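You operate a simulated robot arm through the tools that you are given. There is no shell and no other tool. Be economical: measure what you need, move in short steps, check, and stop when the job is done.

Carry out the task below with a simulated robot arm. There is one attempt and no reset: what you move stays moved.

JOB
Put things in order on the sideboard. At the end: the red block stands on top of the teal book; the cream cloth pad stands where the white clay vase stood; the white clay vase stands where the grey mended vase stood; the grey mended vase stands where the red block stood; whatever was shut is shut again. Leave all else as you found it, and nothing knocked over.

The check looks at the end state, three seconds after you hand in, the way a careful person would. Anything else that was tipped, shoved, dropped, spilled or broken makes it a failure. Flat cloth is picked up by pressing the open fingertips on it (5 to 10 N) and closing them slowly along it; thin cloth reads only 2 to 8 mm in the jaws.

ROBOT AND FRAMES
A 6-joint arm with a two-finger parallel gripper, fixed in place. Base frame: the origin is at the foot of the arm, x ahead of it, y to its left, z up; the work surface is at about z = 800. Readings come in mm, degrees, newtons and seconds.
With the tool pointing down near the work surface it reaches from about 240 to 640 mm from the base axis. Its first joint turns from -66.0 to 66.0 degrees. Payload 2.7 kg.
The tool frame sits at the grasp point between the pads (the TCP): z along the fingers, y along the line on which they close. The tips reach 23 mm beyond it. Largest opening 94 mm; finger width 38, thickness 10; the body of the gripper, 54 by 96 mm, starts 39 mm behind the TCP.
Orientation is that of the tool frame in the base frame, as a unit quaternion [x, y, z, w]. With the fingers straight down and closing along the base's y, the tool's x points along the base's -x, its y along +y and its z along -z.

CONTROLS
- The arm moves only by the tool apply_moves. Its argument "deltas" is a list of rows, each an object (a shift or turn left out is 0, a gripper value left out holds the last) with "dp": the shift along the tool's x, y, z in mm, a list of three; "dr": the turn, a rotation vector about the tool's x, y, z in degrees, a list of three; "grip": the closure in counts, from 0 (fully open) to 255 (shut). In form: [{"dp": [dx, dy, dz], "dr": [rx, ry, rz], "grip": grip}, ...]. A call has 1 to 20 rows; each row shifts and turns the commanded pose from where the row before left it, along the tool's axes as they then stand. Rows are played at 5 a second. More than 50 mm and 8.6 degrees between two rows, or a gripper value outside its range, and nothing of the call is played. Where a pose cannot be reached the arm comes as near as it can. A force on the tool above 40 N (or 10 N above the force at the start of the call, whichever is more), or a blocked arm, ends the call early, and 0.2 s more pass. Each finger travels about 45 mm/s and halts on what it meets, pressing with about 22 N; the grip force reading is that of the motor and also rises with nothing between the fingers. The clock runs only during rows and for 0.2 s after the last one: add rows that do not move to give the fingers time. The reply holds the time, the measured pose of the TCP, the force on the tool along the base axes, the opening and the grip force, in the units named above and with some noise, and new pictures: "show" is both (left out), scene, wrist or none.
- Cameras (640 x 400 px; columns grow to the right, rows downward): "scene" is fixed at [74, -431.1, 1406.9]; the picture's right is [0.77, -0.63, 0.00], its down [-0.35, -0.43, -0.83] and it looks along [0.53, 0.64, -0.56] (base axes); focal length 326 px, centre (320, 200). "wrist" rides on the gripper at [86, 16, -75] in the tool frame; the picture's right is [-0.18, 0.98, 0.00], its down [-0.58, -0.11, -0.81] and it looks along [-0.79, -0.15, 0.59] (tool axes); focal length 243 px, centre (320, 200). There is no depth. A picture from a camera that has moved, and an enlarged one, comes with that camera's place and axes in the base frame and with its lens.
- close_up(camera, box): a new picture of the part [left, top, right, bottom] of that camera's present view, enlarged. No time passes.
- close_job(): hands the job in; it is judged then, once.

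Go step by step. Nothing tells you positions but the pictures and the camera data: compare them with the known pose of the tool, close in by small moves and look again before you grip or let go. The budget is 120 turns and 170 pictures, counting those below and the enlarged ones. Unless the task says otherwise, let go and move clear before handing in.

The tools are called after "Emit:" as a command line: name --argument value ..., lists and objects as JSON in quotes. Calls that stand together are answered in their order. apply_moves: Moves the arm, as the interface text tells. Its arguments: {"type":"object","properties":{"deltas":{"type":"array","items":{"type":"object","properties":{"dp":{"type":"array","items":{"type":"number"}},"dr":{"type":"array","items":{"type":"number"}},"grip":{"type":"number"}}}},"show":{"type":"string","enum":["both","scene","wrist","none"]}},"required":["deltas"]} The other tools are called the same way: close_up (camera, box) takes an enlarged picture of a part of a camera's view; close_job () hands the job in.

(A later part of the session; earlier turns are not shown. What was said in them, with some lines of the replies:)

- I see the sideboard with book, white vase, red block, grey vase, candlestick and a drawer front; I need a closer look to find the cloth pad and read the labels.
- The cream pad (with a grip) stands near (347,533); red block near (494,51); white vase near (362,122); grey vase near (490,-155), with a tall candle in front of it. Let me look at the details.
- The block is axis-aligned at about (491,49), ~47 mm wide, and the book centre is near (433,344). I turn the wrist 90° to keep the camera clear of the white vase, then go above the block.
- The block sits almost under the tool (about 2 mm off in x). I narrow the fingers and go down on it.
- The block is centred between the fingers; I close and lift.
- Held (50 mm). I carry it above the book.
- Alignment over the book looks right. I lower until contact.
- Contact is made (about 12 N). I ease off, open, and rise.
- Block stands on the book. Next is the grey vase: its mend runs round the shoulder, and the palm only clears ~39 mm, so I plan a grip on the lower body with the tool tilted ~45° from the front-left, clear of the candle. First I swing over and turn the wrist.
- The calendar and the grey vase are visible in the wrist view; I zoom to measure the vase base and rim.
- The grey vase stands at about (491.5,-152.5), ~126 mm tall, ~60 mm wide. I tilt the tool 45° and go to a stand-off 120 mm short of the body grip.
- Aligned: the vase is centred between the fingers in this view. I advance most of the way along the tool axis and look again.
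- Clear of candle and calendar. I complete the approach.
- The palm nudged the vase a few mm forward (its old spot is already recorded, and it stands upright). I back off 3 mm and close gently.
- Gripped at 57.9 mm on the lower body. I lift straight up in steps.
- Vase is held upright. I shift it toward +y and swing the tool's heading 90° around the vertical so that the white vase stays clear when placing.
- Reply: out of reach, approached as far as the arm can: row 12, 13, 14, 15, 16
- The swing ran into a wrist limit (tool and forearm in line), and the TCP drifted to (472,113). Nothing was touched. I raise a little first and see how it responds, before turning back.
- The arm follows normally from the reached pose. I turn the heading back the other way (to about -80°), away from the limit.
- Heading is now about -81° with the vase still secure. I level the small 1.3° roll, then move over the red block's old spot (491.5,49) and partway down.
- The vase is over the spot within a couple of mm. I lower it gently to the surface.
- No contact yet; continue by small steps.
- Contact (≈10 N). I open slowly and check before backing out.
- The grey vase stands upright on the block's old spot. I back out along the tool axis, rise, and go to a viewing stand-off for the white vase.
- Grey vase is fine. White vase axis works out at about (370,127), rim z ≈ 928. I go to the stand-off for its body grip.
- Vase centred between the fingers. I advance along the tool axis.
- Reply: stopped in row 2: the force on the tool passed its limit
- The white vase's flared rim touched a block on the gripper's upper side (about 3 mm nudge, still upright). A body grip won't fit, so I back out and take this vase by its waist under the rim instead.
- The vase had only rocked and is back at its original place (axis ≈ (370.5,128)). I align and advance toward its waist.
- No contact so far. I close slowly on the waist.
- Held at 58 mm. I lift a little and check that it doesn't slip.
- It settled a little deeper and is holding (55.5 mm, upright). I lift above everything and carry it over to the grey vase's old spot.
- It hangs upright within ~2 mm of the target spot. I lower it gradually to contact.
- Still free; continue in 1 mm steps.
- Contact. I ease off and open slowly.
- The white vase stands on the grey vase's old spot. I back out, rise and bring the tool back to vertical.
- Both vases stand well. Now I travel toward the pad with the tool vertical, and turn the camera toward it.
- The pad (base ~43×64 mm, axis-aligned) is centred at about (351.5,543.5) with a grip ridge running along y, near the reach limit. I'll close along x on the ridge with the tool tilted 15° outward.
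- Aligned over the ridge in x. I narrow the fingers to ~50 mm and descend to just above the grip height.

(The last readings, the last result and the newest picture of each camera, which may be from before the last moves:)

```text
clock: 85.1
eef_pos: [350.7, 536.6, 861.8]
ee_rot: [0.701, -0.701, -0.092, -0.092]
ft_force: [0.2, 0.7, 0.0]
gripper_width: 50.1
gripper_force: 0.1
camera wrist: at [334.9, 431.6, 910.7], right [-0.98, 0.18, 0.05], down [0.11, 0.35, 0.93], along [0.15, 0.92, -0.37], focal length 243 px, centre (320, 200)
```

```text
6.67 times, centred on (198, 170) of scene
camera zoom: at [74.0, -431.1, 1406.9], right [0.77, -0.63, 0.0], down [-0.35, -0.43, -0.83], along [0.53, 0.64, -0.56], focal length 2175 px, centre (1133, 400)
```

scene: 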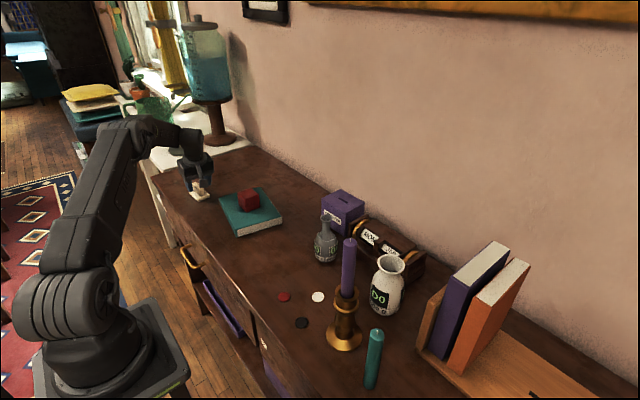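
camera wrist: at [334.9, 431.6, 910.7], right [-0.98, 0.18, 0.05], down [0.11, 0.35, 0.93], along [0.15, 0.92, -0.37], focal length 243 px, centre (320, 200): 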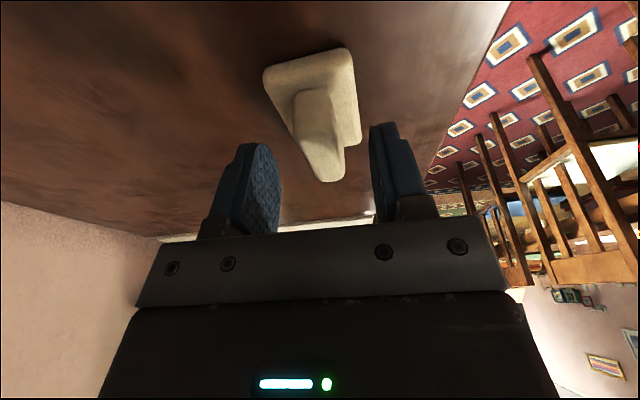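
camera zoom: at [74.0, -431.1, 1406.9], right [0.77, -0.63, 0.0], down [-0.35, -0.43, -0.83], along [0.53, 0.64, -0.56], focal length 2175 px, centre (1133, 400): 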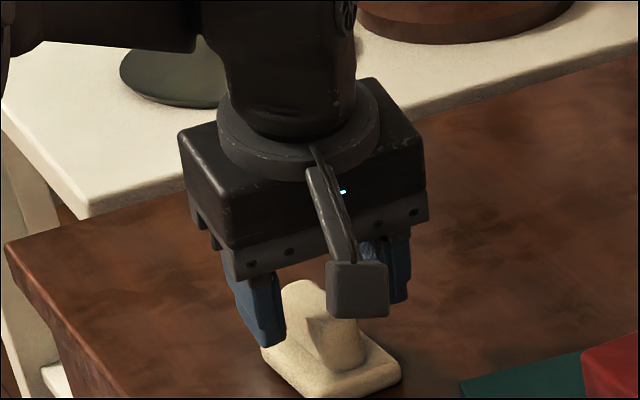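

The ridge is centred between the fingers; descend the remaining ~16 mm and close gently.

Emit:
apply_moves --deltas '[{"dp": [1.8, 0, 6.8]}, {"dp": [1.3, 0, 4.8]}, {"dp": [1, 0, 3.9]}, {}, {}]'

Emit:
close_up --camera "wrist" --box '[210, 40, 434, 240]'

Emit:
close_up --camera "scene" --box '[150, 150, 246, 210]'

```text
clock: 86.3
eef_pos: [350.1, 537.3, 845.2]
ee_rot: [0.702, -0.701, -0.093, -0.091]
ft_force: [-0.1, 0.1, 0.1]
gripper_width: 50.2
gripper_force: 0.1
camera wrist: at [334.8, 432.6, 894.0], right [-0.98, 0.18, 0.05], down [0.11, 0.35, 0.93], along [0.15, 0.92, -0.37], focal length 243 px, centre (320, 200)
```

scene: 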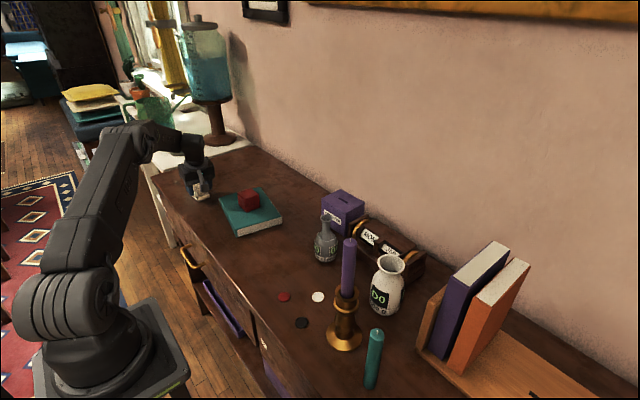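
wrist: 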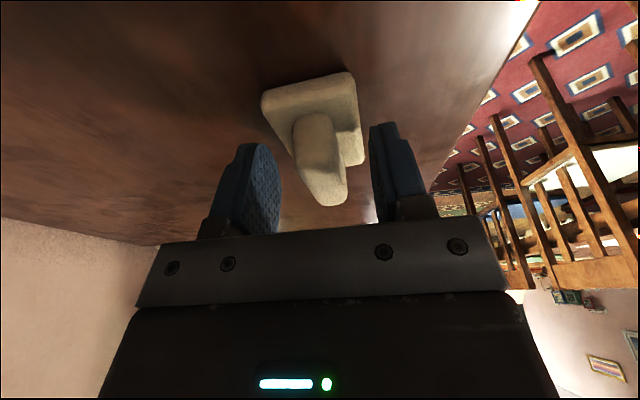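

```text
2.00 times, centred on (322, 140) of wrist
camera zoom: at [334.8, 432.6, 894.0], right [-0.98, 0.18, 0.05], down [0.11, 0.35, 0.93], along [0.15, 0.92, -0.37], focal length 485 px, centre (316, 320)
```

zoom: 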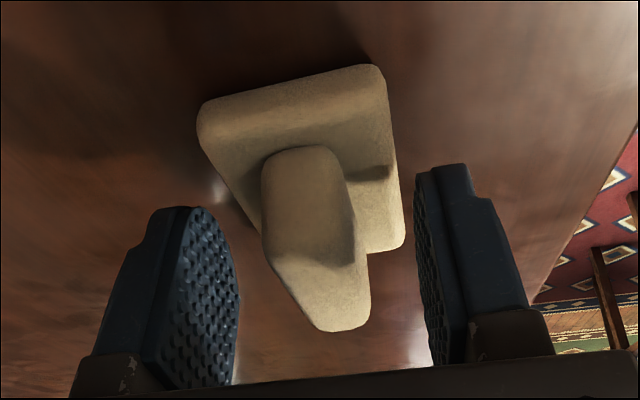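

```text
6.67 times, centred on (198, 180) of scene
camera zoom: at [74.0, -431.1, 1406.9], right [0.77, -0.63, 0.0], down [-0.35, -0.43, -0.83], along [0.53, 0.64, -0.56], focal length 2175 px, centre (1133, 333)
```

zoom: 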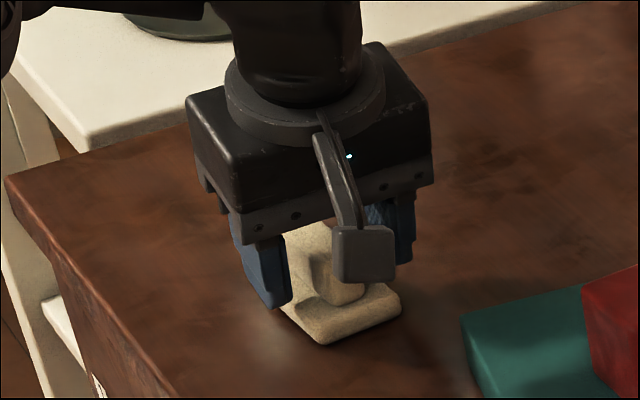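

Emit:
apply_moves --deltas '[{"dp": [0, -1.7, 0]}, {"grip": 140}, {"grip": 160}, {"grip": 180}, {"grip": 200}, {"grip": 220}, {}, {}]' --show "wrist"

Emit:
close_up --camera "scene" --box '[150, 150, 246, 210]'

```text
clock: 88.1
eef_pos: [351.9, 536.6, 844.8]
ee_rot: [-0.701, 0.701, 0.093, 0.092]
ft_force: [0.6, 0.7, 0.9]
gripper_width: 19.3
gripper_force: 22.0
camera wrist: at [336.9, 432.5, 894.1], right [-0.98, 0.18, 0.05], down [0.11, 0.35, 0.93], along [0.15, 0.92, -0.37], focal length 243 px, centre (320, 200)
```

wrist: 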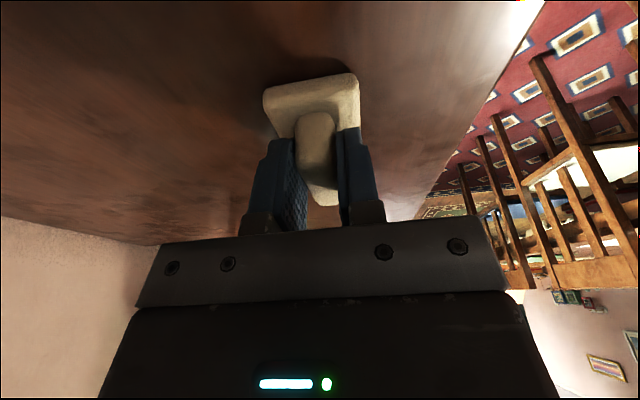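

```text
6.67 times, centred on (198, 180) of scene
camera zoom: at [74.0, -431.1, 1406.9], right [0.77, -0.63, 0.0], down [-0.35, -0.43, -0.83], along [0.53, 0.64, -0.56], focal length 2175 px, centre (1133, 333)
```

zoom: 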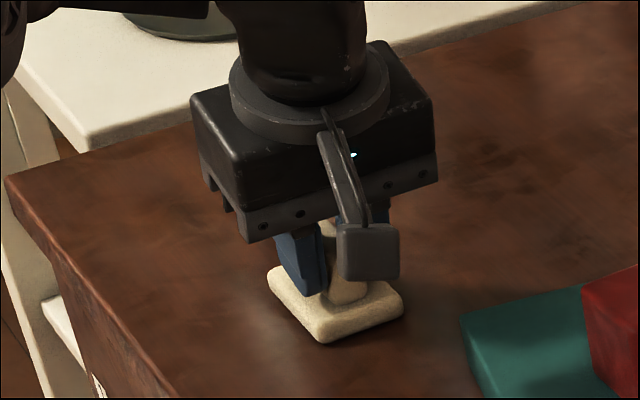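

The pad's ridge is held (19.3 mm). I lift it and carry it to the white vase's old spot.

Emit:
apply_moves --deltas '[{"dp": [-2.6, 0, -9.7]}, {"dp": [-5.2, 0, -19.3]}, {"dp": [-7.8, 0, -29]}, {"dp": [-7.8, 0, -29]}, {"dp": [-7.8, 0, -29]}, {"dp": [20, -1, -5.4]}, {"dp": [40.1, -1.9, -10.8]}, {"dp": [40.1, -1.9, -10.8]}, {"dp": [40.1, -1.9, -10.8]}, {"dp": [40.1, -1.9, -10.8]}, {"dp": [40.1, -1.9, -10.8]}, {"dp": [40.1, -1.9, -10.8]}, {"dp": [40.1, -1.9, -10.8]}, {"dp": [40.1, -1.9, -10.8]}, {"dp": [40.1, -1.9, -10.8]}, {"dp": [20, -0.9, -5.4]}, {}, {}]'

Emit:
close_up --camera "scene" --box '[180, 140, 340, 240]'

```text
clock: 91.9
eef_pos: [370.1, 122.3, 967.7]
ee_rot: [-0.701, 0.701, 0.092, 0.092]
ft_force: [-0.5, 0.1, 0.8]
gripper_width: 19.1
gripper_force: 22.1
camera wrist: at [355.7, 18.1, 1015.8], right [-0.98, 0.18, 0.05], down [0.11, 0.35, 0.93], along [0.15, 0.92, -0.37], focal length 243 px, centre (320, 200)
```

scene: 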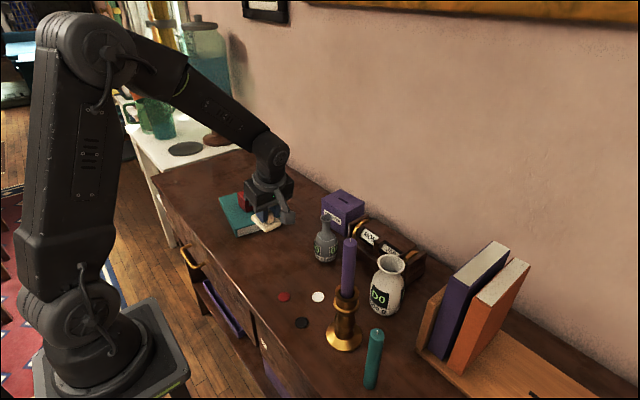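
wrist: 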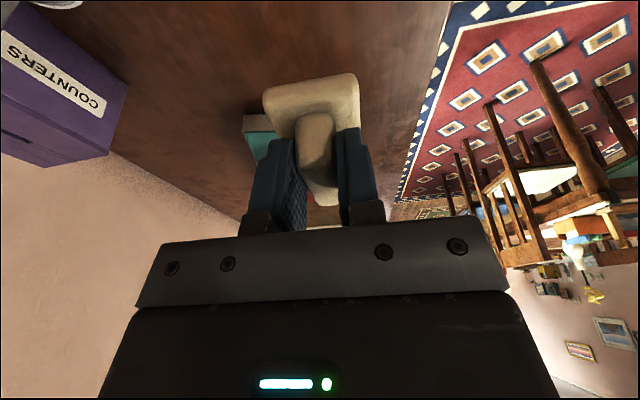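

```text
4.00 times, centred on (260, 190) of scene
camera zoom: at [74.0, -431.1, 1406.9], right [0.77, -0.63, 0.0], down [-0.35, -0.43, -0.83], along [0.53, 0.64, -0.56], focal length 1305 px, centre (560, 240)
```

zoom: 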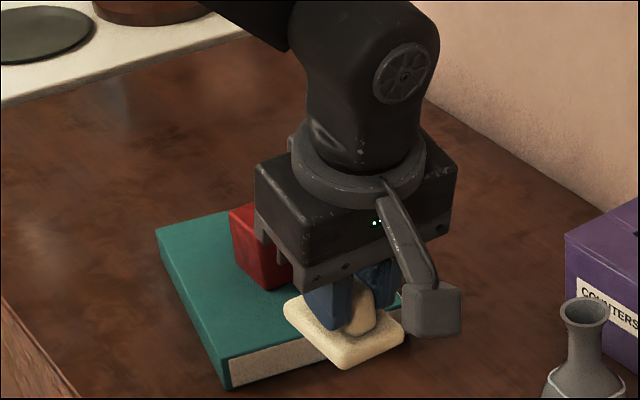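

Over the spot; I descend to just above the surface.

Emit:
apply_moves --deltas '[{"dp": [9.3, 0.6, 28.5]}, {"dp": [7.8, 0, 29]}, {"dp": [7.8, 0, 29]}, {"dp": [5.2, 0, 19.3]}, {"dp": [1.3, 0, 4.8]}, {"dp": [0.5, 0, 1.9]}, {}, {}]'

Emit:
close_up --camera "scene" --box '[190, 190, 350, 290]'

```text
clock: 93.7
eef_pos: [371.0, 119.6, 848.8]
ee_rot: [0.702, -0.7, -0.094, -0.091]
ft_force: [0.2, -0.4, 0.7]
gripper_width: 19.0
gripper_force: 21.9
camera wrist: at [355.8, 16.3, 898.1], right [-0.98, 0.18, 0.05], down [0.11, 0.35, 0.93], along [0.15, 0.92, -0.37], focal length 243 px, centre (320, 200)
```

scene: 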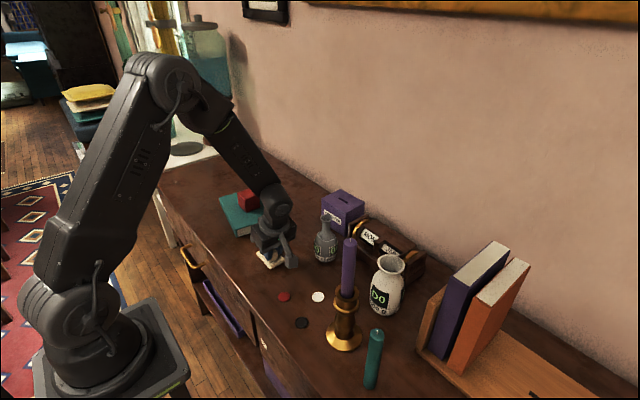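
wrist: 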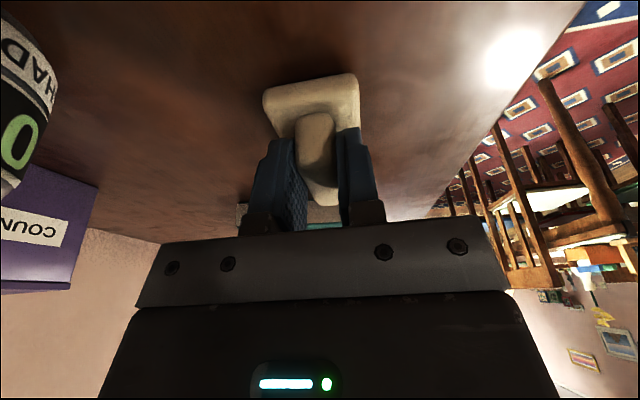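

```text
4.00 times, centred on (270, 240) of scene
camera zoom: at [74.0, -431.1, 1406.9], right [0.77, -0.63, 0.0], down [-0.35, -0.43, -0.83], along [0.53, 0.64, -0.56], focal length 1305 px, centre (520, 40)
```

zoom: 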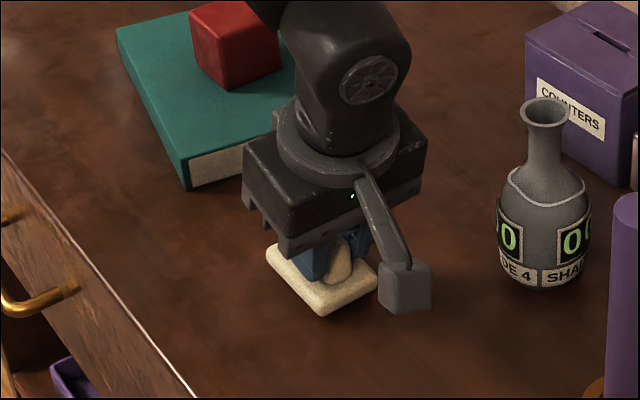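

Pad lines up with where the vase's foot was. Lower to contact.

Emit:
apply_moves --deltas '[{"dp": [0.4, 0, 1.4]}, {}, {"dp": [0.3, 0, 1]}, {}, {"dp": [0.3, 0, 1]}, {}]' --show "none"

```text
clock: 95.1
eef_pos: [371.3, 120.6, 844.2]
ee_rot: [0.701, -0.701, -0.093, -0.091]
ft_force: [0.0, -0.1, -1.0]
gripper_width: 19.1
gripper_force: 21.4
```

Emit:
apply_moves --deltas '[{"dp": [0.3, 0, 1]}, {}, {}]' --show "none"

```text
clock: 95.9
eef_pos: [371.8, 121.0, 844.2]
ee_rot: [0.701, -0.701, -0.093, -0.092]
ft_force: [-0.2, -0.3, 8.9]
gripper_width: 19.5
gripper_force: 21.9
```

Contact (≈9 N). Open, then rise straight up.

Emit:
apply_moves --deltas '[{"grip": 195}, {"grip": 180}, {"grip": 150}, {"grip": 125}, {}, {"dp": [-2.6, 0, -9.7]}, {"dp": [-5.2, 0, -19.3]}, {"dp": [-7.8, 0, -29]}, {"dp": [-10.4, 0, -38.6]}, {"dp": [-10.4, 0, -38.6]}, {"dp": [-10.4, 0, -38.6]}, {"dr": [0, 7.5, 0]}, {"dr": [0, 7.5, 0]}, {}]'

Emit:
close_up --camera "scene" --box '[190, 190, 350, 290]'

```text
clock: 98.9
eef_pos: [372.1, 121.9, 1023.5]
ee_rot: [0.707, -0.707, 0.0, 0.001]
ft_force: [0.1, 0.0, -0.8]
gripper_width: 48.0
gripper_force: 0.0
camera wrist: at [356.2, 33.9, 1099.1], right [-0.98, 0.18, 0.0], down [0.11, 0.58, 0.81], along [0.15, 0.79, -0.59], focal length 243 px, centre (320, 200)
```

scene: 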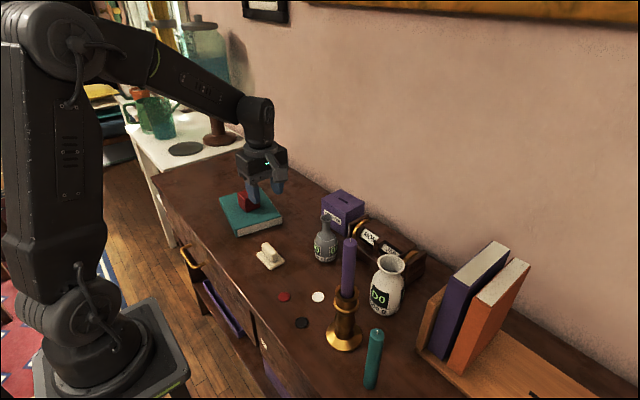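
wrist: 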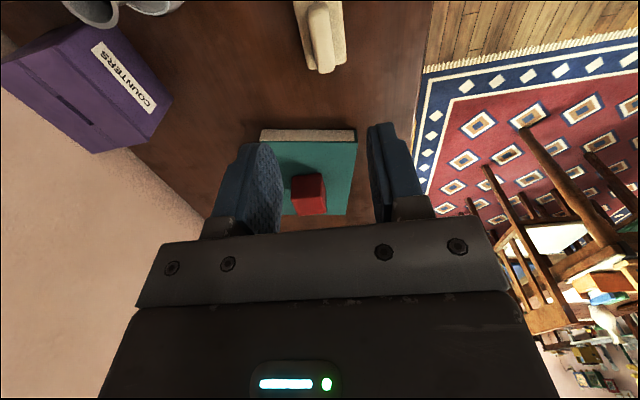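

```text
4.00 times, centred on (270, 240) of scene
camera zoom: at [74.0, -431.1, 1406.9], right [0.77, -0.63, 0.0], down [-0.35, -0.43, -0.83], along [0.53, 0.64, -0.56], focal length 1305 px, centre (520, 40)
```

zoom: 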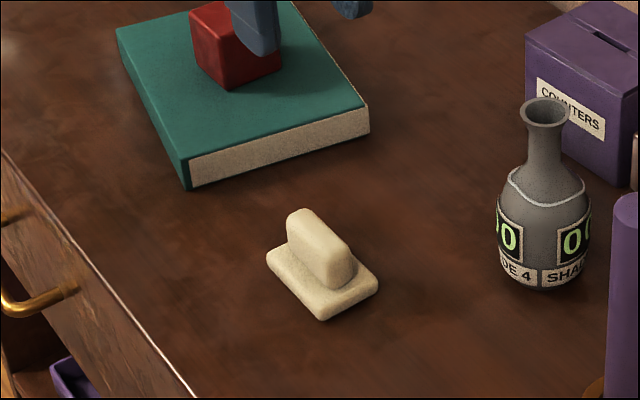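

All four items are in place: block on the book, pad on the white vase's spot, white vase on the grey's spot, grey vase on the block's spot. Nothing was opened, the rest looks unchanged and the arm is clear, so I hand in.

Emit:
close_job

```text
The job is handed in.
```

I finished the rearrangement and handed it in; I haven't been told the result of the check.

- **Red block:** it stands on the teal book.
- **Cream pad:** it stands where the white vase was.
- **White vase:** it stands where the grey vase was.
- **Grey vase:** it stands where the red block was.

By the pictures, each item is within a few millimetres of its spot, upright and undamaged. The gripper bumped both vases before I gripped them: the grey one slid a few millimetres, and the white one rocked and settled back. I opened nothing, and everything else looks as it was.
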